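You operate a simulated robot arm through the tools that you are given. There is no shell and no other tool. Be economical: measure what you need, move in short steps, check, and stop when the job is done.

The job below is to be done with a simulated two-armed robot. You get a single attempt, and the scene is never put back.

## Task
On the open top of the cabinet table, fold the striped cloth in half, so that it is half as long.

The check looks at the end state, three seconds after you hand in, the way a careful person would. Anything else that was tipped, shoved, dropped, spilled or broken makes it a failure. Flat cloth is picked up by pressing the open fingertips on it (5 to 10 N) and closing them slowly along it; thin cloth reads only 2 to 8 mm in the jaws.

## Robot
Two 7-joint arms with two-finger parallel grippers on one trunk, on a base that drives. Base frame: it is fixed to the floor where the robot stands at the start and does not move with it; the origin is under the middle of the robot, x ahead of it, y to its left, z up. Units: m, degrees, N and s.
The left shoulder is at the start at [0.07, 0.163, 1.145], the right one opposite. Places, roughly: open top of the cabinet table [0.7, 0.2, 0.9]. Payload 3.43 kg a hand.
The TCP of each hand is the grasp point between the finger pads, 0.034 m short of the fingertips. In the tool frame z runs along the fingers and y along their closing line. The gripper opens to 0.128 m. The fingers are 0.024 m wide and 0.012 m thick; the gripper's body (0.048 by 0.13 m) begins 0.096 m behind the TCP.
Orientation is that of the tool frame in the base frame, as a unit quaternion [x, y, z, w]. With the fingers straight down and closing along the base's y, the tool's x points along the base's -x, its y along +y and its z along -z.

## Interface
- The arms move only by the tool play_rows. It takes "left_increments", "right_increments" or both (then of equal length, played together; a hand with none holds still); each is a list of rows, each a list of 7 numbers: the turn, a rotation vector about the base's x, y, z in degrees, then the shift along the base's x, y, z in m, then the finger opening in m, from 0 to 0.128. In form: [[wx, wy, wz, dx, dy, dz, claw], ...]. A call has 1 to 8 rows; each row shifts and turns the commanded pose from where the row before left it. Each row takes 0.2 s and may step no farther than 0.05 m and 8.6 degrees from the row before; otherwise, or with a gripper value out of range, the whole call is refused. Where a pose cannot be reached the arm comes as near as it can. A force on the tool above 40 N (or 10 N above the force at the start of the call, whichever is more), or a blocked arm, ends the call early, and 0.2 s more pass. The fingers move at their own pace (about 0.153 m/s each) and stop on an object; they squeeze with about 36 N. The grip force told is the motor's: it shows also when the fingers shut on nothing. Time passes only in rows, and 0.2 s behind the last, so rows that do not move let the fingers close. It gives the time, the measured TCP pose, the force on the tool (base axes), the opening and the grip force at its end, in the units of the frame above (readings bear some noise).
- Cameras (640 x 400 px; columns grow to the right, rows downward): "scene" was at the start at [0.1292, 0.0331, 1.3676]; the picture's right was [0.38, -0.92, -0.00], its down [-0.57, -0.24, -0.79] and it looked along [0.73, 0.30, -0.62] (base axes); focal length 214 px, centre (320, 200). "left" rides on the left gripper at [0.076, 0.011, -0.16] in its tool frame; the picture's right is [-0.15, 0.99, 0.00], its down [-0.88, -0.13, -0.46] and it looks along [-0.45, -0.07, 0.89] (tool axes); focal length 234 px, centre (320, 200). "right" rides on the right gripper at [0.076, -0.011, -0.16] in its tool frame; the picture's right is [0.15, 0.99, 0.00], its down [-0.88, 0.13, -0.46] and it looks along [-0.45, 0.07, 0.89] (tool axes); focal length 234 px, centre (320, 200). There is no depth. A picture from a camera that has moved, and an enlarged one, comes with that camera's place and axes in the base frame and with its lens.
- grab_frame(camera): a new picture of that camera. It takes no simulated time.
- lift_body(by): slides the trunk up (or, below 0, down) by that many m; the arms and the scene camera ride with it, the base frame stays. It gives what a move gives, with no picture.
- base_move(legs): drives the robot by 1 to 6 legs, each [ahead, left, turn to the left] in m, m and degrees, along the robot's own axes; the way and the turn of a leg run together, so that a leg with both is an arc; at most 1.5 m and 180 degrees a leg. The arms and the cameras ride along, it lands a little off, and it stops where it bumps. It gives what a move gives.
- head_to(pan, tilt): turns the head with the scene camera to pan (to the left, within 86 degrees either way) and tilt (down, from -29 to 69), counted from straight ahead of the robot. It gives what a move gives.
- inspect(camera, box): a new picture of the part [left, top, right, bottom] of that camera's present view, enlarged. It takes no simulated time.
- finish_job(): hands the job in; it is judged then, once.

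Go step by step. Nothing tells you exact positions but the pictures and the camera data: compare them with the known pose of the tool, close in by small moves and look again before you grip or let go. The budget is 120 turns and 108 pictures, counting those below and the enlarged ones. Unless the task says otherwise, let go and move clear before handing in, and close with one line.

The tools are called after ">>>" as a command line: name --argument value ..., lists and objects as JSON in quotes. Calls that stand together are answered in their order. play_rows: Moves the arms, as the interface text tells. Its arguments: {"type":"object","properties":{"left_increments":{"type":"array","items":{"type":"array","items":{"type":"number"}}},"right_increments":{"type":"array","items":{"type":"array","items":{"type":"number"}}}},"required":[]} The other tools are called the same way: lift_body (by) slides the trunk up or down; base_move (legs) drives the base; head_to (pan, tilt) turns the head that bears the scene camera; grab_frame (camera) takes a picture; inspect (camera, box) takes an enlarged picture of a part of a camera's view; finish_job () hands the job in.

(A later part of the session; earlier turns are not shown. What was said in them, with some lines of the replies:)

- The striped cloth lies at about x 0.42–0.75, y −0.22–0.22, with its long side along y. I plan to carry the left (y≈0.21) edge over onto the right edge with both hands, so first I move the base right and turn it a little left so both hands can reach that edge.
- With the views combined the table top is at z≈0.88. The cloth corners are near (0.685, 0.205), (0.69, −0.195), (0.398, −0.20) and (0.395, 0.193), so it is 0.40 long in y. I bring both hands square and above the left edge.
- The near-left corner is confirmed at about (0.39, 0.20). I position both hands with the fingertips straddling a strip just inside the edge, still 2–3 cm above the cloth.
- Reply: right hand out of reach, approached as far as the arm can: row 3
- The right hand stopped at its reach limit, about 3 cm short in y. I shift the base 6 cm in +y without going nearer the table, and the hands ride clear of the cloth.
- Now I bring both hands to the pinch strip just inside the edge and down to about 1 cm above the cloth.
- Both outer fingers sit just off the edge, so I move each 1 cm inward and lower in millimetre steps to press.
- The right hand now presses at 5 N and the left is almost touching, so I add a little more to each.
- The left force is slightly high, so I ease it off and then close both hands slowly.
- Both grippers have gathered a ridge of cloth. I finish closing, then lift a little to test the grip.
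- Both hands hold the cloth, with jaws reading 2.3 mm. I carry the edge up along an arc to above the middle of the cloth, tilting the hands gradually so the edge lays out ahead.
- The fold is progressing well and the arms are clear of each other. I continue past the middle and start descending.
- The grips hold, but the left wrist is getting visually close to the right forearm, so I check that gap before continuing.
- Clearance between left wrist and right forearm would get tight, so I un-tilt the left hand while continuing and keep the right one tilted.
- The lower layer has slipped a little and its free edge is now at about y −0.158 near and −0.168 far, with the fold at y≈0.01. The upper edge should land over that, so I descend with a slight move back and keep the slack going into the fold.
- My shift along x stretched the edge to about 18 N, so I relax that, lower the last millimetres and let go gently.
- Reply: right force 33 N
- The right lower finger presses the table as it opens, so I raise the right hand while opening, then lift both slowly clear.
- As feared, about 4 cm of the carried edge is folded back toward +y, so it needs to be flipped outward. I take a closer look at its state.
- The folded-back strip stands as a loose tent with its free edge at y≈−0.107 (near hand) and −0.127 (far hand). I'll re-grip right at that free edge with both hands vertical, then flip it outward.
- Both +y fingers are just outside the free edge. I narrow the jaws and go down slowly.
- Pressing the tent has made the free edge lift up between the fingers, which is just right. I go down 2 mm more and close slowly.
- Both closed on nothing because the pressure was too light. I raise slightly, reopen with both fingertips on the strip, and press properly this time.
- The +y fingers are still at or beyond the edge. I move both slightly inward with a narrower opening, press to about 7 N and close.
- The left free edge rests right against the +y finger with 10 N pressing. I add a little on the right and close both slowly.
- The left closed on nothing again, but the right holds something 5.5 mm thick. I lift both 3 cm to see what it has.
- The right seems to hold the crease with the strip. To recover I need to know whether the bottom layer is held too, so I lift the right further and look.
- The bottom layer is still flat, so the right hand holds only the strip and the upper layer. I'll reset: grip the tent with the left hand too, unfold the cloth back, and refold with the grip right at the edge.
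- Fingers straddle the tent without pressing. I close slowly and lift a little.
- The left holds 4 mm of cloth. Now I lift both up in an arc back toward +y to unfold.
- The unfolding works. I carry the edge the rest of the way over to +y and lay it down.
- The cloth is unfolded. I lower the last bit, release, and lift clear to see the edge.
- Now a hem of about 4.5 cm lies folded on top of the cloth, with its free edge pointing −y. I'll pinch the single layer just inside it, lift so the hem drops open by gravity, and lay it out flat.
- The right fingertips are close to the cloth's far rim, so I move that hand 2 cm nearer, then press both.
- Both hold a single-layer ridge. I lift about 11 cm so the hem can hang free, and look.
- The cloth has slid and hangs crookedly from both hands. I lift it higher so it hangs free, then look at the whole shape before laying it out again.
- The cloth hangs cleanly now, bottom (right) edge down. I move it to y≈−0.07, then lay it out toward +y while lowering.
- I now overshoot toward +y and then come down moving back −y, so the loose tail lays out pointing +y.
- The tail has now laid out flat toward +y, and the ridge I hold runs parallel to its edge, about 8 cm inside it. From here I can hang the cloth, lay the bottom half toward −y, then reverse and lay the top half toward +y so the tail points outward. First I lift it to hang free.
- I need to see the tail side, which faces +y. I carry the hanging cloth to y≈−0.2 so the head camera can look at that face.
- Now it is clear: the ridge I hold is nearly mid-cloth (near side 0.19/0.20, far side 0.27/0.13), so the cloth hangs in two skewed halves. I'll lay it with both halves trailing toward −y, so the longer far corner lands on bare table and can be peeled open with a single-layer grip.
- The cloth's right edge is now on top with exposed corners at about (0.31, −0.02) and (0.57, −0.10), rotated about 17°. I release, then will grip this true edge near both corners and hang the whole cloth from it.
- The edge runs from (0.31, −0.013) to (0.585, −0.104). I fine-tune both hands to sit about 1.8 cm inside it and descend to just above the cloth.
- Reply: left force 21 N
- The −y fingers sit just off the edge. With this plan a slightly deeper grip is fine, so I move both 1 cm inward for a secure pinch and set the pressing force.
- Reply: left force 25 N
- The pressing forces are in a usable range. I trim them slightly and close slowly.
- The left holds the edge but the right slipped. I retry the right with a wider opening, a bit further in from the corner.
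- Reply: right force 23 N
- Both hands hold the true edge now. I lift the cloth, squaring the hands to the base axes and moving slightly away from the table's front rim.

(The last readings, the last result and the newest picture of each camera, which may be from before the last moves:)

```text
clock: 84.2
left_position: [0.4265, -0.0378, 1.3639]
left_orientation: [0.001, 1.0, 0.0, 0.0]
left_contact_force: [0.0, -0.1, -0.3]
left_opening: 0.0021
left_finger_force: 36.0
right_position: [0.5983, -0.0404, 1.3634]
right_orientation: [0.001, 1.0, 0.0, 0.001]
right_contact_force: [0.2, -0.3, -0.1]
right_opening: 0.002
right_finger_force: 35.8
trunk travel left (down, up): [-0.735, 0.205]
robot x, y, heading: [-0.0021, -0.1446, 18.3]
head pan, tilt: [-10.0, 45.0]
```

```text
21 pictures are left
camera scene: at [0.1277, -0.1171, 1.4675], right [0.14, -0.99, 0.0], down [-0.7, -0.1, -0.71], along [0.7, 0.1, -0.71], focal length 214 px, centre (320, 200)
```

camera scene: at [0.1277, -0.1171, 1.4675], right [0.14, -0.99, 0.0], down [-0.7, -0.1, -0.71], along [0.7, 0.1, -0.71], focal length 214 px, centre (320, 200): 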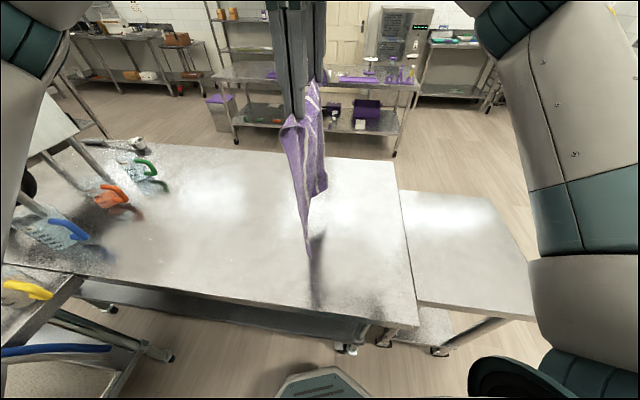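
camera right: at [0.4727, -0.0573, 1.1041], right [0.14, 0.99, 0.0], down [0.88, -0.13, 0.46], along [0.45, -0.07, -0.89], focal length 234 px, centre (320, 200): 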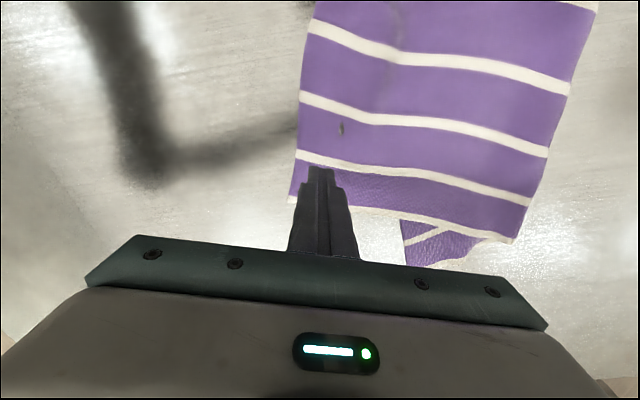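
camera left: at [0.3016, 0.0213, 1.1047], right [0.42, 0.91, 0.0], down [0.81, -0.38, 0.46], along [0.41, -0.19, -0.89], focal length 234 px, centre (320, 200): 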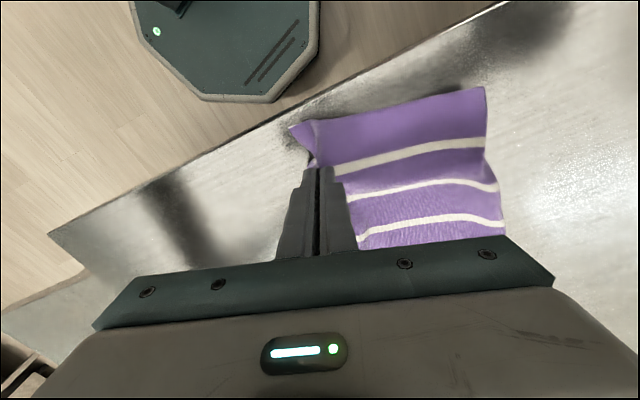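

The cloth hangs full length from its true edge. I shift it to y≈−0.10, lower until the bottom edge touches, then lay the bottom half toward +y.

>>> play_rows --left_increments '[[0, 0, 0, 0, -0.015, 0, 0], [0, 0, 0, 0, -0.015, 0, 0], [0, 0, 0, 0, -0.015, 0, 0], [0, 0, 0, 0, -0.015, 0, 0], [0, 0, 0, 0, 0, 0, 0], [0, 0, 0, 0, 0, 0, 0]]' --right_increments '[[0, 0, 0, 0, -0.015, 0, 0], [0, 0, 0, 0, -0.015, 0, 0], [0, 0, 0, 0, -0.015, 0, 0], [0, 0, 0, 0, -0.015, 0, 0], [0, 0, 0, 0, 0, 0, 0], [0, 0, 0, 0, 0, 0, 0]]'

>>> lift_body --by -0.085

>>> play_rows --left_increments '[[0, 0, 0, 0, 0.015, -0.025, 0], [0, 0, 0, 0, 0.025, -0.025, 0], [0, 0, 0, 0, 0.025, -0.025, 0], [0, 0, 0, 0, 0.025, -0.025, 0], [0, 0, 0, 0, 0, 0, 0]]' --right_increments '[[0, 0, 0, 0, 0.015, -0.025, 0], [0, 0, 0, 0, 0.025, -0.025, 0], [0, 0, 0, 0, 0.025, -0.025, 0], [0, 0, 0, 0, 0.025, -0.025, 0], [0, 0, 0, 0, 0, 0, 0]]'

>>> grab_frame --camera "scene"

```text
clock: 85.6
left_position: [0.4266, -0.0981, 1.3646]
left_orientation: [0.001, 1.0, 0.0, 0.0]
left_contact_force: [0.2, 1.1, 0.2]
left_opening: 0.0018
left_finger_force: 36.1
right_position: [0.5971, -0.0998, 1.3646]
right_orientation: [0.0, 1.0, 0.001, 0.001]
right_contact_force: [-0.4, -0.8, -0.2]
right_opening: 0.0025
right_finger_force: 36.1
trunk travel left (down, up): [-0.735, 0.205]
robot x, y, heading: [0.0045, -0.1482, 18.1]
head pan, tilt: [-10.0, 45.0]
```

```text
clock: 86.8
left_position: [0.4255, -0.0989, 1.2785]
left_orientation: [0.001, 1.0, 0.0, 0.0]
left_contact_force: [-0.4, 0.9, -0.3]
left_opening: 0.002
left_finger_force: 35.8
right_position: [0.5973, -0.1003, 1.2789]
right_orientation: [0.0, 1.0, 0.001, 0.0]
right_contact_force: [-0.4, -0.4, -0.6]
right_opening: 0.0021
right_finger_force: 35.2
trunk travel left (down, up): [-0.65, 0.29]
robot x, y, heading: [-0.0003, -0.1469, 18.1]
head pan, tilt: [-10.0, 45.0]
```

```text
clock: 88.0
left_position: [0.4273, -0.0115, 1.1793]
left_orientation: [0.001, 1.0, 0.001, 0.0]
left_contact_force: [-0.5, -0.5, 0.5]
left_opening: 0.0024
left_finger_force: 35.7
right_position: [0.5965, -0.0107, 1.1777]
right_orientation: [0.001, 1.0, 0.001, 0.0]
right_contact_force: [-0.7, -0.6, 0.4]
right_opening: 0.0026
right_finger_force: 35.7
trunk travel left (down, up): [-0.65, 0.29]
robot x, y, heading: [-0.0004, -0.1425, 18.2]
head pan, tilt: [-10.0, 45.0]
```

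```text
20 pictures are left
camera scene: at [0.1264, -0.1189, 1.3827], right [0.14, -0.99, 0.0], down [-0.7, -0.1, -0.71], along [0.7, 0.1, -0.71], focal length 214 px, centre (320, 200)
```

scene: 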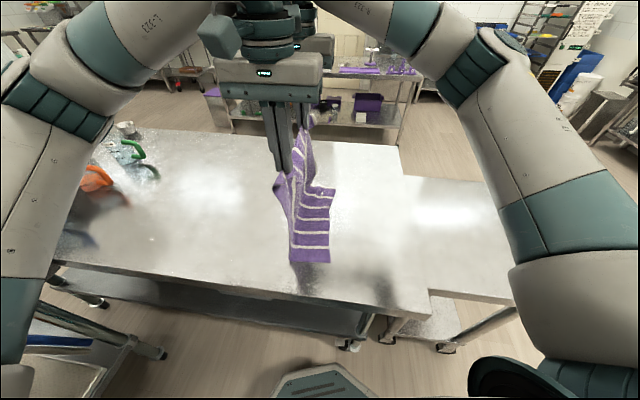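

The bottom edge landed straight at y≈−0.10. I continue to lay the bottom half to y≈0.10.

>>> play_rows --left_increments '[[0, 0, 0, 0, 0.025, -0.022, 0], [0, 0, 0, 0, 0.025, -0.022, 0], [0, 0, 0, 0, 0.028, -0.024, 0], [0, 0, 0, 0, 0.03, -0.022, 0], [0, 0, 0, 0, 0, 0, 0]]' --right_increments '[[0, 0, 0, 0, 0.025, -0.022, 0], [0, 0, 0, 0, 0.025, -0.022, 0], [0, 0, 0, 0, 0.028, -0.024, 0], [0, 0, 0, 0, 0.03, -0.022, 0], [0, 0, 0, 0, 0, 0, 0]]'

>>> grab_frame --camera "scene"

```text
clock: 89.2
left_position: [0.4297, 0.096, 1.0909]
left_orientation: [0.001, 1.0, 0.0, 0.0]
left_contact_force: [0.7, -0.8, 0.1]
left_opening: 0.002
left_finger_force: 35.8
right_position: [0.5958, 0.0969, 1.0875]
right_orientation: [0.001, 1.0, 0.001, -0.001]
right_contact_force: [0.4, -0.7, 0.4]
right_opening: 0.0024
right_finger_force: 36.0
trunk travel left (down, up): [-0.65, 0.29]
robot x, y, heading: [0.0032, -0.1458, 18.4]
head pan, tilt: [-10.0, 45.0]
```

```text
19 pictures are left
camera scene: at [0.1271, -0.1199, 1.3827], right [0.14, -0.99, 0.0], down [-0.7, -0.1, -0.71], along [0.7, 0.1, -0.71], focal length 214 px, centre (320, 200)
```

scene: 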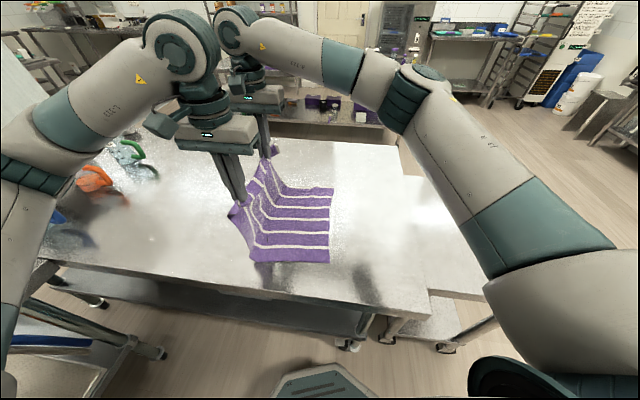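

The bottom half is down cleanly with the fold line starting at y≈0.10. Now I reverse and carry the held edge back over toward −y.

>>> play_rows --left_increments '[[0, 0, 0, 0, -0.02, -0.006, 0], [0, 0, 0, 0, -0.025, -0.012, 0], [0, 0, 0, 0, -0.03, -0.014, 0], [0, 0, 0, 0, -0.035, -0.022, 0], [0, 0, 0, 0, -0.03, -0.035, 0], [0, 0, 0, 0, -0.018, -0.028, 0], [0, 0, 0, 0, -0.014, -0.022, 0], [0, 0, 0, 0, 0, 0, 0]]' --right_increments '[[0, 0, 0, 0, -0.02, -0.006, 0], [0, 0, 0, 0, -0.025, -0.012, 0], [0, 0, 0, 0, -0.03, -0.014, 0], [0, 0, 0, 0, -0.035, -0.022, 0], [0, 0, 0, 0, -0.03, -0.035, 0], [0, 0, 0, 0, -0.018, -0.028, 0], [0, 0, 0, 0, -0.014, -0.022, 0], [0, 0, 0, 0, 0, 0, 0]]'

>>> grab_frame --camera "left"

>>> grab_frame --camera "right"

```text
clock: 91.0
left_position: [0.4275, -0.0722, 0.9494]
left_orientation: [0.001, 1.0, 0.0, 0.0]
left_contact_force: [0.3, -1.3, 0.3]
left_opening: 0.0021
left_finger_force: 36.1
right_position: [0.598, -0.0725, 0.9498]
right_orientation: [0.001, 1.0, -0.001, 0.0]
right_contact_force: [0.7, -0.7, 0.6]
right_opening: 0.0023
right_finger_force: 36.0
trunk travel left (down, up): [-0.65, 0.29]
robot x, y, heading: [0.0034, -0.1464, 18.3]
head pan, tilt: [-10.0, 45.0]
```

```text
18 pictures are left
camera left: at [0.3511, -0.0603, 1.1098], right [0.15, 0.99, 0.0], down [0.88, -0.13, 0.46], along [0.45, -0.07, -0.89], focal length 234 px, centre (320, 200)
```

left: 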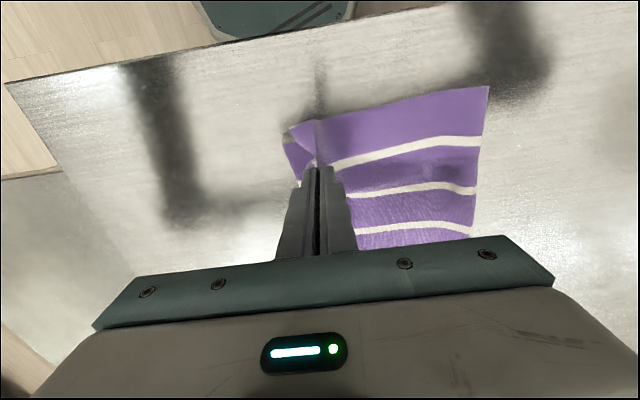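

```text
17 pictures are left
camera right: at [0.523, -0.0835, 1.1094], right [-0.14, 0.99, 0.0], down [0.88, 0.13, 0.46], along [0.45, 0.07, -0.89], focal length 234 px, centre (320, 200)
```

right: 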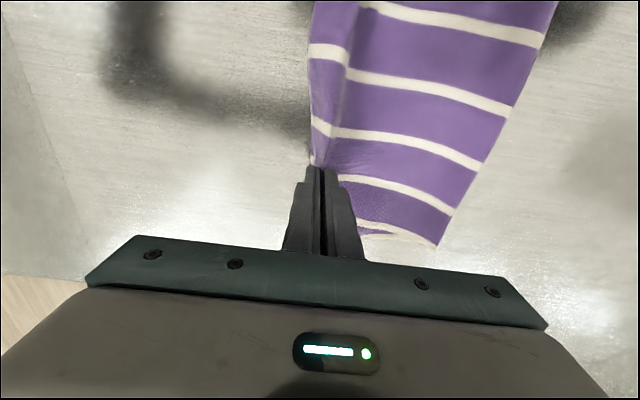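

The fold is straight at y≈0.087 and the bottom edge is still at −0.10. I lower the edge with a slight backward motion so the short tail lies outward, then release gently.

>>> play_rows --left_increments '[[0, 0, 0, 0, -0.004, -0.008, 0], [0, 0, 0, 0, 0.002, -0.008, 0], [0, 0, 0, 0, 0.003, -0.006, 0], [0, 0, 0, 0, 0.003, -0.004, 0], [0, 0, 0, 0, 0, -0.002, 0.004], [0, 0, 0, 0, 0, 0, 0.01], [0, 0, 0, 0, 0, 0, 0.018], [0, 0, 0, 0, 0, 0, 0.025]]' --right_increments '[[0, 0, 0, 0, -0.004, -0.008, 0], [0, 0, 0, 0, 0.002, -0.008, 0], [0, 0, 0, 0, 0.003, -0.006, 0], [0, 0, 0, 0, 0.003, -0.004, 0], [0, 0, 0, 0, 0, -0.002, 0.004], [0, 0, 0, 0, 0, 0, 0.01], [0, 0, 0, 0, 0, 0, 0.018], [0, 0, 0, 0, 0, 0, 0.025]]'

>>> play_rows --left_increments '[[0, 0, 0, 0, 0, 0, 0.03], [0, 0, 0, 0, 0, 0.01, 0.03], [0, 0, 0, 0, 0, 0.02, 0.03], [0, 0, 0, 0, 0, 0.03, 0.03], [0, 0, 0, 0, 0, 0.03, 0.03], [0, 0, 0, 0, 0, 0, 0.03]]' --right_increments '[[0, 0, 0, 0, 0, 0, 0.03], [0, 0, 0, 0, 0, 0.01, 0.03], [0, 0, 0, 0, 0, 0.02, 0.03], [0, 0, 0, 0, 0, 0.03, 0.03], [0, 0, 0, 0, 0, 0.03, 0.03], [0, 0, 0, 0, 0, 0, 0.03]]'

>>> grab_frame --camera "left"

>>> grab_frame --camera "right"

```text
clock: 92.8
left_position: [0.4285, -0.0679, 0.9217]
left_orientation: [0.001, 1.0, 0.0, 0.0]
left_contact_force: [-0.3, 0.2, 0.8]
left_opening: 0.025
left_finger_force: 0.1
right_position: [0.595, -0.0706, 0.9228]
right_orientation: [0.0, 1.0, 0.0, 0.0]
right_contact_force: [-0.2, -0.1, 0.1]
right_opening: 0.025
right_finger_force: 0.1
trunk travel left (down, up): [-0.65, 0.29]
robot x, y, heading: [0.0017, -0.1455, 18.3]
head pan, tilt: [-10.0, 45.0]
```

```text
clock: 94.2
left_position: [0.4267, -0.0685, 1.0097]
left_orientation: [0.001, 1.0, 0.0, -0.002]
left_contact_force: [0.4, -0.5, 0.1]
left_opening: 0.0299
left_finger_force: 0.0
right_position: [0.5993, -0.0706, 1.0135]
right_orientation: [0.001, 1.0, 0.0, 0.0]
right_contact_force: [-0.4, -0.7, -0.2]
right_opening: 0.0301
right_finger_force: 0.1
trunk travel left (down, up): [-0.65, 0.29]
robot x, y, heading: [-0.0023, -0.1471, 18.2]
head pan, tilt: [-10.0, 45.0]
```

```text
16 pictures are left
camera left: at [0.3494, -0.0567, 1.1704], right [0.15, 0.99, 0.0], down [0.88, -0.13, 0.45], along [0.45, -0.07, -0.89], focal length 234 px, centre (320, 200)
```

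left: 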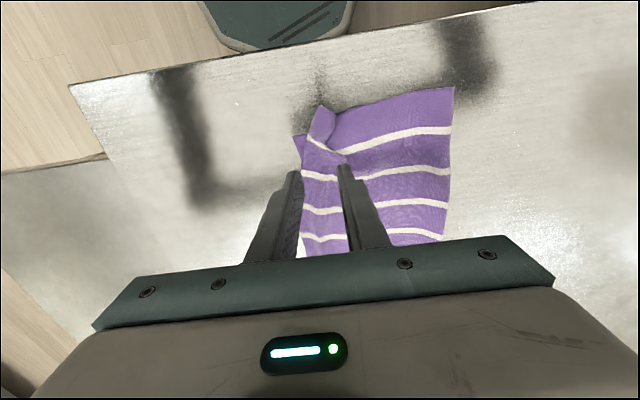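

```text
15 pictures are left
camera right: at [0.5235, -0.0811, 1.1731], right [-0.14, 0.99, 0.0], down [0.88, 0.13, 0.45], along [0.45, 0.07, -0.89], focal length 234 px, centre (320, 200)
```

right: 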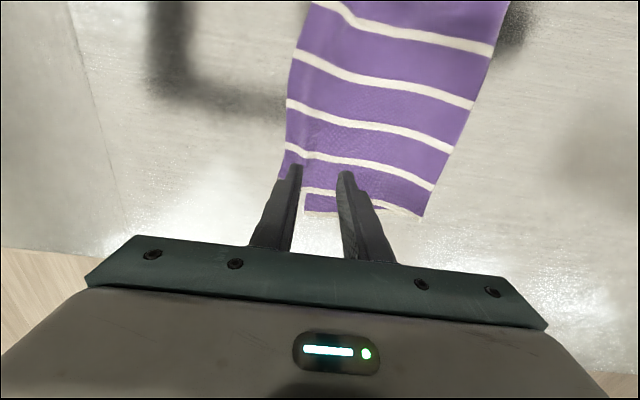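

The fold is nearly right; only the near corner of the top layer is turned over. I lift the hands clear and look at the whole cloth.

>>> play_rows --left_increments '[[0, 0, 0, 0, 0.03, 0.03, 0.03], [0, 0, 0, 0, 0.04, 0.02, 0.03], [0, 0, 0, 0, 0.04, 0, 0.03], [0, 0, 0, 0, 0.04, 0, 0.03], [0, 0, 0, 0, 0.04, 0, 0.03], [0, 0, 0, 0, 0.04, 0, 0.03]]' --right_increments '[[0, 0, 0, 0, -0.03, 0.03, 0.03], [0, 0, 0, 0, -0.04, 0.02, 0.03], [0, 0, 0, 0, -0.04, 0, 0.03], [0, 0, 0, 0, -0.04, 0, 0.03], [0, 0, 0, 0, -0.04, 0, 0.03], [0, 0, 0, 0, 0, 0, 0.03]]'

>>> inspect --camera "scene" --box '[220, 160, 380, 290]'

```text
clock: 95.7
left_position: [0.4243, 0.1643, 1.0595]
left_orientation: [0.001, 1.0, 0.0, 0.0]
left_contact_force: [-0.5, 0.2, -0.3]
left_opening: 0.03
left_finger_force: 0.1
right_position: [0.5964, -0.2593, 1.061]
right_orientation: [0.001, 1.0, -0.001, 0.0]
right_contact_force: [-0.3, 0.6, 0.1]
right_opening: 0.03
right_finger_force: 0.1
trunk travel left (down, up): [-0.65, 0.29]
robot x, y, heading: [-0.0018, -0.1468, 18.4]
head pan, tilt: [-10.0, 45.0]
```

```text
3.08 times, centred on (300, 225) of scene
camera zoom: at [0.1265, -0.1142, 1.3826], right [0.14, -0.99, 0.0], down [-0.7, -0.1, -0.71], along [0.7, 0.1, -0.71], focal length 660 px, centre (382, 123)
```

zoom: 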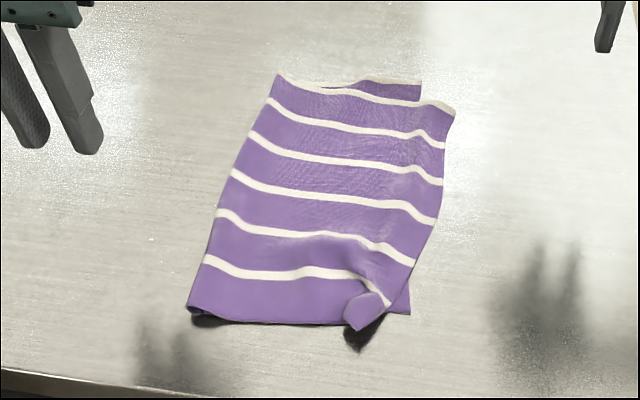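

The cloth is folded in half and only the near corner of the top layer is curled back. I bring the left hand over it and look close before nudging it open.

>>> play_rows --left_increments '[[0, 0, 0, -0.005, -0.04, 0, 0], [0, 0, 0, -0.005, -0.04, 0, 0], [0, 0, 0, -0.005, -0.04, 0, 0], [0, 0, 0, -0.005, -0.04, -0.02, 0], [0, 0, 0, -0.005, -0.02, -0.04, 0], [0, 0, 0, 0, 0, -0.02, 0], [0, 0, 0, 0, 0, 0, 0]]'

>>> inspect --camera "left" --box '[200, 60, 440, 240]'

```text
clock: 97.2
left_position: [0.4033, -0.0204, 0.9824]
left_orientation: [0.001, 1.0, 0.0, -0.001]
left_contact_force: [0.6, 0.1, 0.4]
left_opening: 0.0
left_finger_force: 33.0
right_position: [0.5972, -0.2606, 1.0603]
right_orientation: [0.002, 1.0, 0.0, -0.001]
right_contact_force: [-0.3, 0.2, -0.2]
right_opening: 0.0301
right_finger_force: 0.0
trunk travel left (down, up): [-0.65, 0.29]
robot x, y, heading: [-0.0006, -0.1463, 18.2]
head pan, tilt: [-10.0, 45.0]
```

```text
2.22 times, centred on (320, 150) of left
camera zoom: at [0.3266, -0.0082, 1.1414], right [0.15, 0.99, 0.0], down [0.88, -0.13, 0.46], along [0.45, -0.07, -0.89], focal length 520 px, centre (320, 311)
```

zoom: 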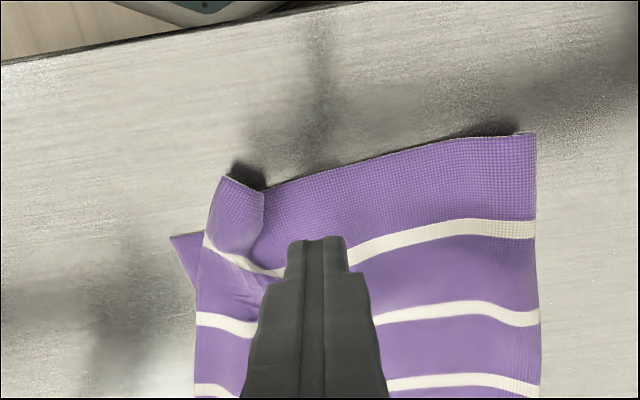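

The curled corner's free edge is at y≈−0.045 near x≈0.39. I lower closed fingertips just behind it, slightly above the cloth, and sweep slowly toward −y to flip it out.

>>> play_rows --left_increments '[[0, 0, 0, -0.012, 0, -0.03, 0], [0, 0, 0, 0, 0, -0.025, 0], [0, 0, 0, 0, 0, -0.008, 0], [0, 0, 0, 0, -0.01, 0, 0], [0, 0, 0, 0, -0.015, 0, 0], [0, 0, 0, 0, -0.015, 0, 0], [0, 0, 0, 0, -0.015, 0, 0]]'

>>> inspect --camera "left" --box '[200, 60, 440, 240]'

```text
clock: 98.8
left_position: [0.3891, -0.0745, 0.9206]
left_orientation: [0.001, 1.0, 0.001, 0.001]
left_contact_force: [-1.3, 0.4, -0.9]
left_opening: 0.0
left_finger_force: 32.7
right_position: [0.5964, -0.26, 1.0613]
right_orientation: [0.001, 1.0, -0.001, 0.0]
right_contact_force: [-0.1, 0.9, 0.4]
right_opening: 0.03
right_finger_force: 0.1
trunk travel left (down, up): [-0.65, 0.29]
robot x, y, heading: [0.0004, -0.1444, 18.3]
head pan, tilt: [-10.0, 45.0]
```

```text
2.22 times, centred on (320, 150) of left
camera zoom: at [0.3129, -0.0632, 1.0791], right [0.15, 0.99, 0.0], down [0.88, -0.13, 0.46], along [0.45, -0.07, -0.89], focal length 520 px, centre (320, 311)
```

zoom: 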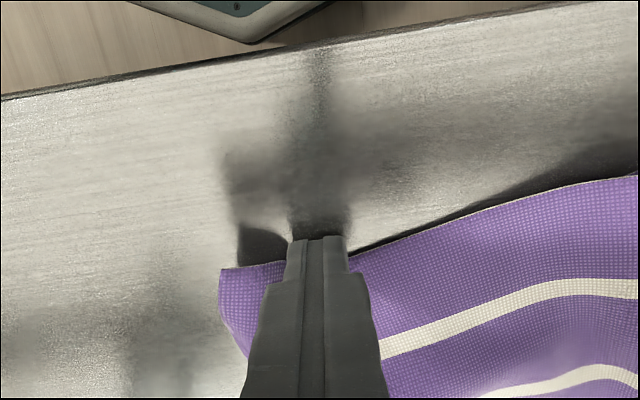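

It is moving over. I continue the sweep past the edge, then lift away.

>>> play_rows --left_increments '[[0, 0, 0, 0, -0.012, 0, 0], [0, 0, 0, 0, -0.012, 0, 0], [0, 0, 0, 0, -0.012, -0.001, 0], [0, 0, 0, 0, -0.012, -0.001, 0], [0, 0, 0, 0, -0.012, 0, 0], [0, 0, 0, 0, -0.01, 0.02, 0], [0, 0, 0, 0, 0, 0.04, 0]]'

>>> inspect --camera "scene" --box '[220, 160, 380, 290]'

>>> inspect --camera "left" --box '[240, 60, 480, 240]'

```text
clock: 100.5
left_position: [0.3883, -0.1436, 0.976]
left_orientation: [0.001, 1.0, 0.0, 0.0]
left_contact_force: [-0.3, -0.4, -0.3]
left_opening: 0.0
left_finger_force: 32.8
right_position: [0.5954, -0.2616, 1.0606]
right_orientation: [0.001, 1.0, 0.001, 0.0]
right_contact_force: [0.3, -0.2, -0.3]
right_opening: 0.0301
right_finger_force: 0.0
trunk travel left (down, up): [-0.65, 0.29]
robot x, y, heading: [-0.0019, -0.1419, 18.4]
head pan, tilt: [-10.0, 45.0]
```

```text
3.08 times, centred on (300, 225) of scene
camera zoom: at [0.1264, -0.1174, 1.3826], right [0.14, -0.99, 0.0], down [-0.7, -0.1, -0.71], along [0.7, 0.1, -0.71], focal length 660 px, centre (382, 123)
```

zoom: 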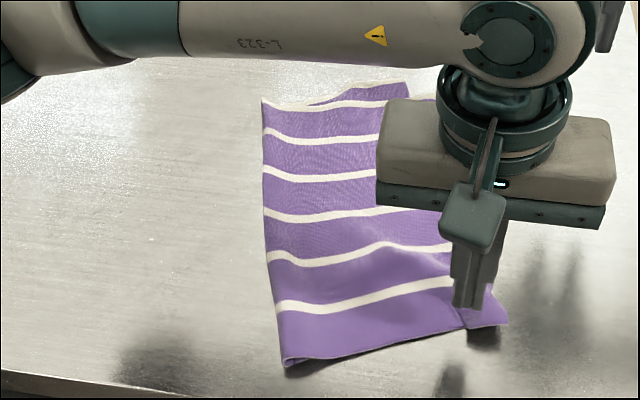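

```text
2.22 times, centred on (360, 150) of left
camera zoom: at [0.3121, -0.1321, 1.1362], right [0.15, 0.99, 0.0], down [0.88, -0.13, 0.46], along [0.45, -0.07, -0.89], focal length 520 px, centre (231, 311)
```

zoom: 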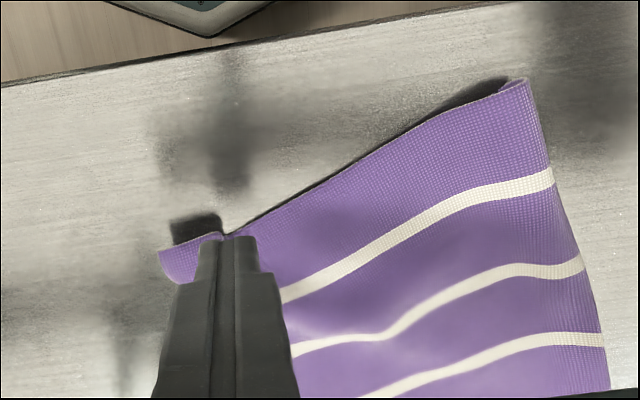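

The corner has flipped out. I move the left hand fully clear to judge alignment.

>>> play_rows --left_increments '[[0, 0, 0, 0, 0, 0.04, 0], [0, 0, 0, 0, 0.03, 0.04, 0], [0, 0, 0, 0, 0.05, 0.01, 0], [0, 0, 0, 0, 0.05, 0, 0], [0, 0, 0, 0, 0.05, 0, 0], [0, 0, 0, 0, 0.05, 0, 0], [0, 0, 0, 0, 0.05, 0, 0], [0, 0, 0, 0, 0.04, 0, 0]]'

>>> inspect --camera "scene" --box '[220, 160, 380, 290]'

```text
refused: row 3 steps farther than a row can; nothing moved
```

```text
3.08 times, centred on (300, 225) of scene
camera zoom: at [0.1264, -0.1174, 1.3826], right [0.14, -0.99, 0.0], down [-0.7, -0.1, -0.71], along [0.7, 0.1, -0.71], focal length 660 px, centre (382, 123)
```

zoom: 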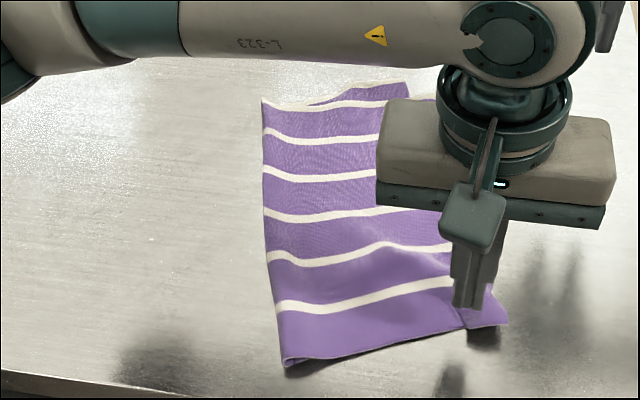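

>>> play_rows --left_increments '[[0, 0, 0, 0, 0, 0.04, 0], [0, 0, 0, 0, 0.02, 0.04, 0], [0, 0, 0, 0, 0.048, 0, 0], [0, 0, 0, 0, 0.048, 0, 0], [0, 0, 0, 0, 0.048, 0, 0], [0, 0, 0, 0, 0.048, 0, 0], [0, 0, 0, 0, 0.048, 0, 0], [0, 0, 0, 0, 0.04, 0, 0]]'

>>> inspect --camera "scene" --box '[220, 160, 380, 290]'

```text
clock: 102.2
left_position: [0.3893, 0.159, 1.0591]
left_orientation: [0.001, 1.0, -0.001, 0.0]
left_contact_force: [-0.1, -0.7, -0.3]
left_opening: 0.0
left_finger_force: 33.4
right_position: [0.5961, -0.26, 1.0609]
right_orientation: [0.001, 1.0, -0.001, 0.001]
right_contact_force: [-0.4, 0.4, -0.4]
right_opening: 0.0298
right_finger_force: 0.0
trunk travel left (down, up): [-0.65, 0.29]
robot x, y, heading: [0.0001, -0.1484, 18.4]
head pan, tilt: [-10.0, 45.0]
```

```text
3.08 times, centred on (300, 225) of scene
camera zoom: at [0.1264, -0.1158, 1.3826], right [0.14, -0.99, 0.0], down [-0.7, -0.1, -0.71], along [0.7, 0.1, -0.71], focal length 660 px, centre (382, 123)
```

zoom: 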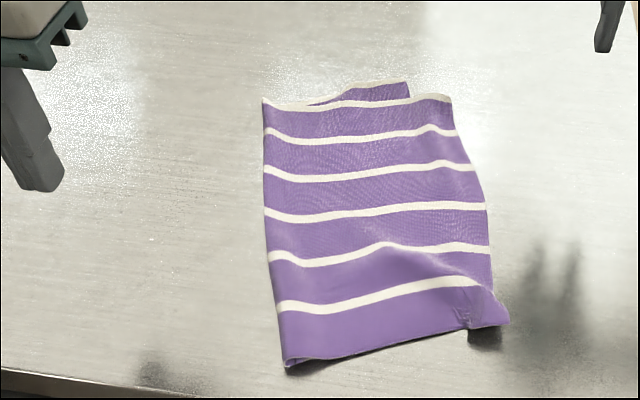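

The corner is flat now and the cloth lies in a neat folded rectangle. I check the edge alignment from the right-hand and left-hand cameras.

>>> grab_frame --camera "right"

>>> grab_frame --camera "left"

```text
7 pictures are left
camera right: at [0.5203, -0.2706, 1.221], right [-0.14, 0.99, 0.0], down [0.88, 0.13, 0.46], along [0.45, 0.06, -0.89], focal length 234 px, centre (320, 200)
```

right: 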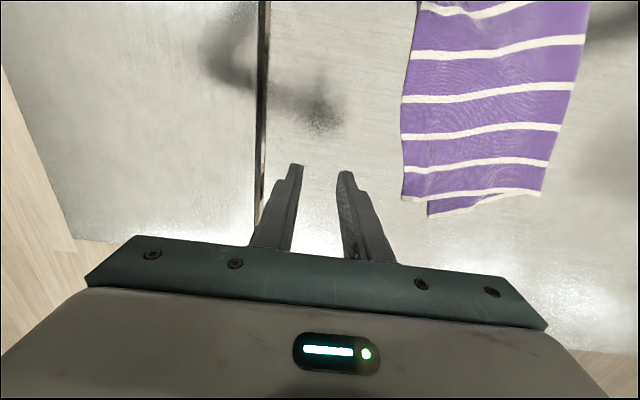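

```text
6 pictures are left
camera left: at [0.312, 0.1717, 1.2179], right [0.15, 0.99, 0.0], down [0.88, -0.13, 0.46], along [0.45, -0.07, -0.89], focal length 234 px, centre (320, 200)
```

left: 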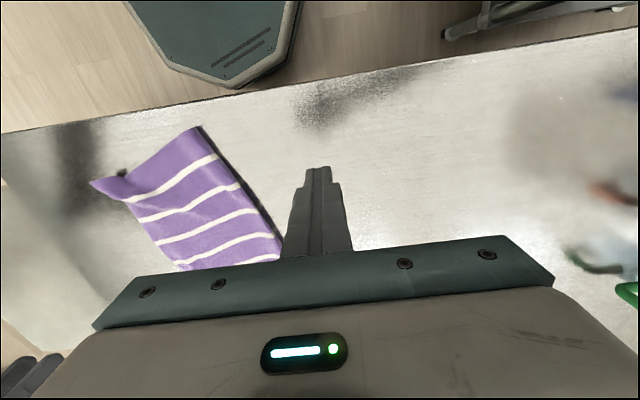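

The top layer overhangs the bottom by about 4 cm, roughly equally at both corners. That overhang is a single layer on bare table, so I can pinch it with both hands and shift the top edge back into line; I position for that.

>>> play_rows --left_increments '[[0, 0, 1.7, 0.0064, -0.0393, 0, 0.026], [0, 0, 1.7, 0.0064, -0.0393, 0, 0.026], [0, 0, 1.7, 0.0064, -0.0393, 0, 0.026], [0, 0, 1.7, 0.0064, -0.0393, 0, 0.026], [0, 0, 1.7, 0.0064, -0.0393, 0, 0.026], [0, 0, 1.7, 0.0064, -0.0393, -0.02, 0.026], [0, 0, 1.7, 0.0064, -0.0393, -0.03, 0.026], [0, 0, 1.6, 0.0064, -0.0393, -0.03, 0.026]]' --right_increments '[[0, 0, 1.7, 0.0035, 0.0188, 0, 0.026], [0, 0, 1.7, 0.0035, 0.0188, 0, 0.026], [0, 0, 1.7, 0.0035, 0.0188, 0, 0.026], [0, 0, 1.7, 0.0035, 0.0188, 0, 0.026], [0, 0, 1.7, 0.0035, 0.0188, 0, 0.026], [0, 0, 1.7, 0.0035, 0.0188, -0.02, 0.026], [0, 0, 1.7, 0.0035, 0.0188, -0.03, 0.026], [0, 0, 1.6, 0.0035, 0.0188, -0.03, 0.026]]'

>>> play_rows --left_increments '[[0, 0, 0, 0, 0, -0.03, 0.026], [0, 0, 0, 0, 0, -0.01, 0.026], [0, 0, 0, 0, 0, 0, 0.026]]' --right_increments '[[0, 0, 0, 0, 0, -0.03, 0.026], [0, 0, 0, 0, 0, -0.01, 0.026], [0, 0, 0, 0, 0, 0, 0.026]]'

>>> inspect --camera "left" --box '[220, 80, 460, 240]'

>>> inspect --camera "right" --box '[220, 80, 460, 240]'

```text
clock: 104.0
left_position: [0.4426, -0.158, 0.9767]
left_orientation: [-0.118, 0.993, 0.0, 0.001]
left_contact_force: [0.2, 0.0, 0.4]
left_opening: 0.026
left_finger_force: 0.0
right_position: [0.6262, -0.1119, 0.9817]
right_orientation: [-0.116, 0.993, 0.0, -0.001]
right_contact_force: [0.7, 0.0, -0.7]
right_opening: 0.0258
right_finger_force: 0.1
trunk travel left (down, up): [-0.65, 0.29]
robot x, y, heading: [-0.0, -0.1455, 18.5]
head pan, tilt: [-10.0, 45.0]
```

```text
clock: 104.8
left_position: [0.4414, -0.1578, 0.9367]
left_orientation: [-0.116, 0.993, 0.0, 0.0]
left_contact_force: [0.1, -0.1, 0.1]
left_opening: 0.026
left_finger_force: 0.1
right_position: [0.6256, -0.1107, 0.9416]
right_orientation: [-0.117, 0.993, 0.0, 0.0]
right_contact_force: [-0.5, 0.2, 0.1]
right_opening: 0.0259
right_finger_force: 0.0
trunk travel left (down, up): [-0.65, 0.29]
robot x, y, heading: [-0.0033, -0.1453, 18.2]
head pan, tilt: [-10.0, 45.0]
```

```text
2.50 times, centred on (340, 160) of left
camera zoom: at [0.3643, -0.1637, 1.0964], right [-0.09, 1.0, 0.0], down [0.89, 0.08, 0.46], along [0.45, 0.04, -0.89], focal length 585 px, centre (270, 300)
```

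zoom: 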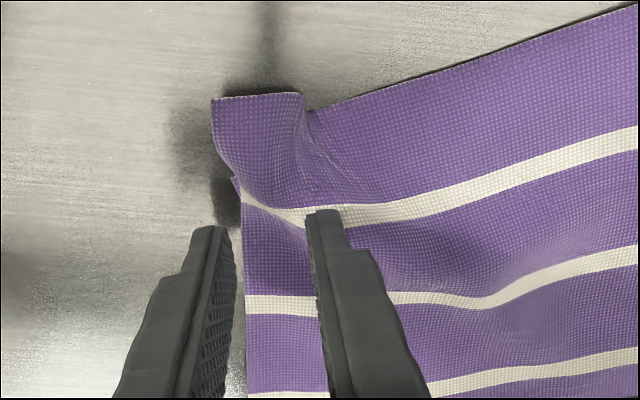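

```text
2.50 times, centred on (340, 160) of right
camera zoom: at [0.5545, -0.1386, 1.1017], right [-0.37, 0.93, 0.0], down [0.83, 0.33, 0.46], along [0.42, 0.17, -0.89], focal length 585 px, centre (270, 300)
```

zoom: 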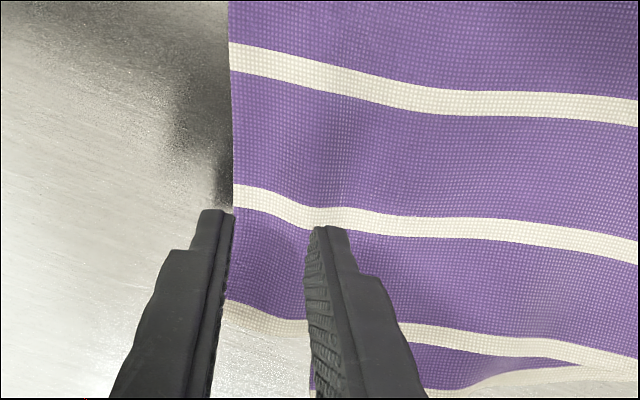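

At the near corner the two layers are already within about 1–3 cm; only the far corner is off. I leave the left hand clear and use the right hand alone to pinch the far overhang.

>>> play_rows --left_increments '[[0, 0, 0, 0, -0.01, 0.03, 0.026], [0, 0, 0, 0, 0, 0.03, 0.026], [0, 0, 0, 0, 0, 0.02, 0.026], [0, 0, 0, 0, 0, 0, 0.026], [0, 0, 0, 0, 0, 0, 0.026]]' --right_increments '[[0, 0, 0, -0.0015, 0.007, 0, 0.028], [0, 0, 0, 0, 0, -0.015, 0.028], [0, 0, 0, 0, 0, -0.008, 0.028], [0, 0, 0, 0, 0, -0.003, 0.028], [0, 0, 0, 0, 0, 0, 0.028]]'

```text
clock: 106.0
left_position: [0.4408, -0.1675, 1.0184]
left_orientation: [-0.117, 0.993, 0.0, -0.001]
left_contact_force: [-1.0, -0.8, -0.3]
left_opening: 0.0257
left_finger_force: 0.1
right_position: [0.6233, -0.1028, 0.9158]
right_orientation: [-0.117, 0.993, 0.0, 0.002]
right_contact_force: [1.8, 1.0, 5.0]
right_opening: 0.0282
right_finger_force: 0.0
trunk travel left (down, up): [-0.65, 0.29]
robot x, y, heading: [0.0004, -0.1425, 18.2]
head pan, tilt: [-10.0, 45.0]
```

>>> play_rows --right_increments '[[0, 0, 0, 0, 0, -0.0005, 0.028], [0, 0, 0, 0, 0, 0, 0.024], [0, 0, 0, 0, 0, 0, 0.02], [0, 0, 0, 0, 0, 0, 0.016], [0, 0, 0, 0, 0, 0, 0.012], [0, 0, 0, 0, 0, 0, 0.007], [0, 0, 0, 0, 0, 0, 0.002], [0, 0, 0, 0, 0, 0, 0]]'

```text
clock: 107.8
left_position: [0.4406, -0.1683, 1.0172]
left_orientation: [-0.117, 0.993, 0.0, -0.001]
left_contact_force: [-0.5, 0.3, 0.0]
left_opening: 0.0258
left_finger_force: 0.1
right_position: [0.6229, -0.1021, 0.9162]
right_orientation: [-0.117, 0.993, 0.001, 0.001]
right_contact_force: [0.7, 0.9, 10.9]
right_opening: 0.0
right_finger_force: 32.8
trunk travel left (down, up): [-0.65, 0.29]
robot x, y, heading: [-0.0002, -0.1418, 18.3]
head pan, tilt: [-10.0, 45.0]
```

It slipped. One retry with a wider opening and firmer press.

>>> play_rows --right_increments '[[0, 0, 0, 0, 0, 0.01, 0], [0, 0, 0, 0, 0, 0, 0.036], [0, 0, 0, 0, 0, 0, 0.036], [0, 0, 0, 0, 0, -0.008, 0.036], [0, 0, 0, 0, 0, -0.003, 0.036], [0, 0, 0, 0, 0, 0, 0.036]]'

```text
clock: 109.2
left_position: [0.4417, -0.1691, 1.0171]
left_orientation: [-0.117, 0.993, 0.0, 0.0]
left_contact_force: [0.0, 0.4, 0.6]
left_opening: 0.0261
left_finger_force: 0.1
right_position: [0.6242, -0.1022, 0.9162]
right_orientation: [-0.116, 0.993, 0.0, 0.001]
right_contact_force: [1.9, -0.4, 9.2]
right_opening: 0.0357
right_finger_force: 0.0
trunk travel left (down, up): [-0.65, 0.29]
robot x, y, heading: [-0.0044, -0.1423, 18.0]
head pan, tilt: [-10.0, 45.0]
```

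>>> play_rows --right_increments '[[0, 0, 0, 0, 0, -0.0006, 0.036], [0, 0, 0, 0, 0, 0, 0.032], [0, 0, 0, 0, 0, 0, 0.027], [0, 0, 0, 0, 0, 0, 0.022], [0, 0, 0, 0, 0, 0, 0.016], [0, 0, 0, 0, 0, 0, 0.01], [0, 0, 0, 0, 0, 0, 0.004], [0, 0, 0, 0, 0, 0, 0]]'

```text
clock: 111.0
left_position: [0.4398, -0.1677, 1.0193]
left_orientation: [-0.117, 0.993, 0.0, 0.001]
left_contact_force: [0.7, -0.6, 0.5]
left_opening: 0.0264
left_finger_force: 0.0
right_position: [0.6229, -0.1018, 0.9163]
right_orientation: [-0.117, 0.993, 0.0, 0.001]
right_contact_force: [0.8, 4.2, 23.5]
right_opening: 0.0002
right_finger_force: 33.0
trunk travel left (down, up): [-0.65, 0.29]
robot x, y, heading: [-0.0015, -0.142, 18.3]
head pan, tilt: [-10.0, 45.0]
```

The pinch slips again, but the fingertips press the overhanging top layer where nothing lies beneath, so I drag it gently back into line instead.

>>> play_rows --right_increments '[[0, 0, 0, 0, 0, 0.001, 0], [0, 0, 0, 0.003, 0.006, 0, 0], [0, 0, 0, 0.003, 0.006, 0, 0], [0, 0, 0, 0.003, 0.006, 0, 0], [0, 0, 0, 0.003, 0.005, 0, 0], [0, 0, 0, 0, 0, 0.01, 0], [0, 0, 0, 0, -0.01, 0.04, 0], [0, 0, 0, 0, -0.02, 0.04, 0]]'

>>> play_rows --left_increments '[[0, 0, 0, 0, 0.01, 0.04, 0.03], [0, 0, 0, 0, 0.045, 0, 0.03], [0, 0, 0, 0, 0.045, 0, 0.03], [0, 0, 0, 0, 0.045, 0, 0.03], [0, 0, 0, 0, 0.045, 0, 0.03], [0, 0, 0, 0, 0.045, 0, 0.03], [0, 0, 0, 0, 0.045, 0, 0.03], [0, 0, 0, 0, 0.045, 0, 0.03]]' --right_increments '[[0, 0, 0, 0, -0.03, 0.01, 0.03], [0, 0, 0, 0, -0.03, 0, 0.03], [0, 0, 0, 0, -0.03, 0, 0.03], [0, 0, 0, 0, -0.03, 0, 0.03], [0, 0, 0, 0, -0.03, 0, 0.03], [0, 0, 0, 0, -0.02, 0, 0.03], [0, 0, 0, 0, 0, 0, 0.03], [0, 0, 0, 0, 0, 0, 0.03]]'

>>> inspect --camera "scene" --box '[220, 160, 380, 290]'

```text
clock: 112.8
left_position: [0.4414, -0.1691, 1.0176]
left_orientation: [-0.117, 0.993, 0.0, 0.0]
left_contact_force: [-0.9, 0.0, -0.1]
left_opening: 0.026
left_finger_force: 0.1
right_position: [0.6352, -0.1122, 1.0032]
right_orientation: [-0.117, 0.993, 0.0, 0.001]
right_contact_force: [-0.8, -0.5, -0.1]
right_opening: 0.0003
right_finger_force: 33.0
trunk travel left (down, up): [-0.65, 0.29]
robot x, y, heading: [0.0016, -0.1439, 18.2]
head pan, tilt: [-10.0, 45.0]
```

```text
clock: 114.7
left_position: [0.4401, 0.1578, 1.0566]
left_orientation: [-0.117, 0.993, -0.001, 0.0]
left_contact_force: [-0.7, 0.1, -0.8]
left_opening: 0.0302
left_finger_force: 0.0
right_position: [0.6342, -0.2788, 1.0149]
right_orientation: [-0.117, 0.993, 0.0, 0.0]
right_contact_force: [0.4, 0.7, 0.7]
right_opening: 0.0298
right_finger_force: 0.1
trunk travel left (down, up): [-0.65, 0.29]
robot x, y, heading: [0.0004, -0.1439, 18.0]
head pan, tilt: [-10.0, 45.0]
```

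```text
3.08 times, centred on (300, 225) of scene
camera zoom: at [0.1264, -0.1157, 1.3826], right [0.14, -0.99, 0.0], down [-0.7, -0.1, -0.71], along [0.7, 0.1, -0.71], focal length 660 px, centre (382, 123)
```

zoom: 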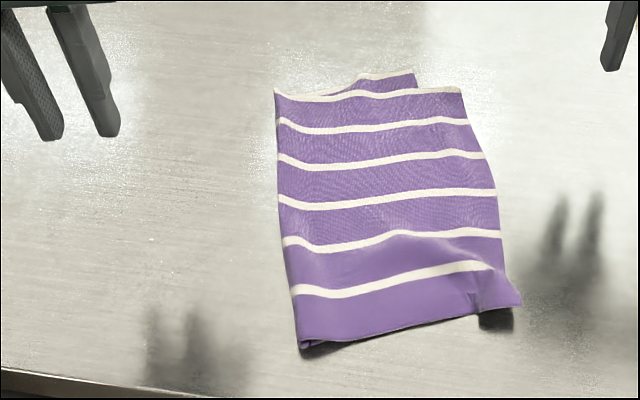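

The cloth is folded in half into a neat rectangle. The two layers line up except for a few centimetres of offset at the far corner, which is better left than disturbed. Both hands are clear, so I hand in.

>>> finish_job

```text
The job is handed in.
```

I folded the striped cloth in half, so it is about half as long. The two layers are still offset by about 5 cm at the far corner, and the near corner of the top layer is slightly raised. Nothing else was touched, and both hands are clear.
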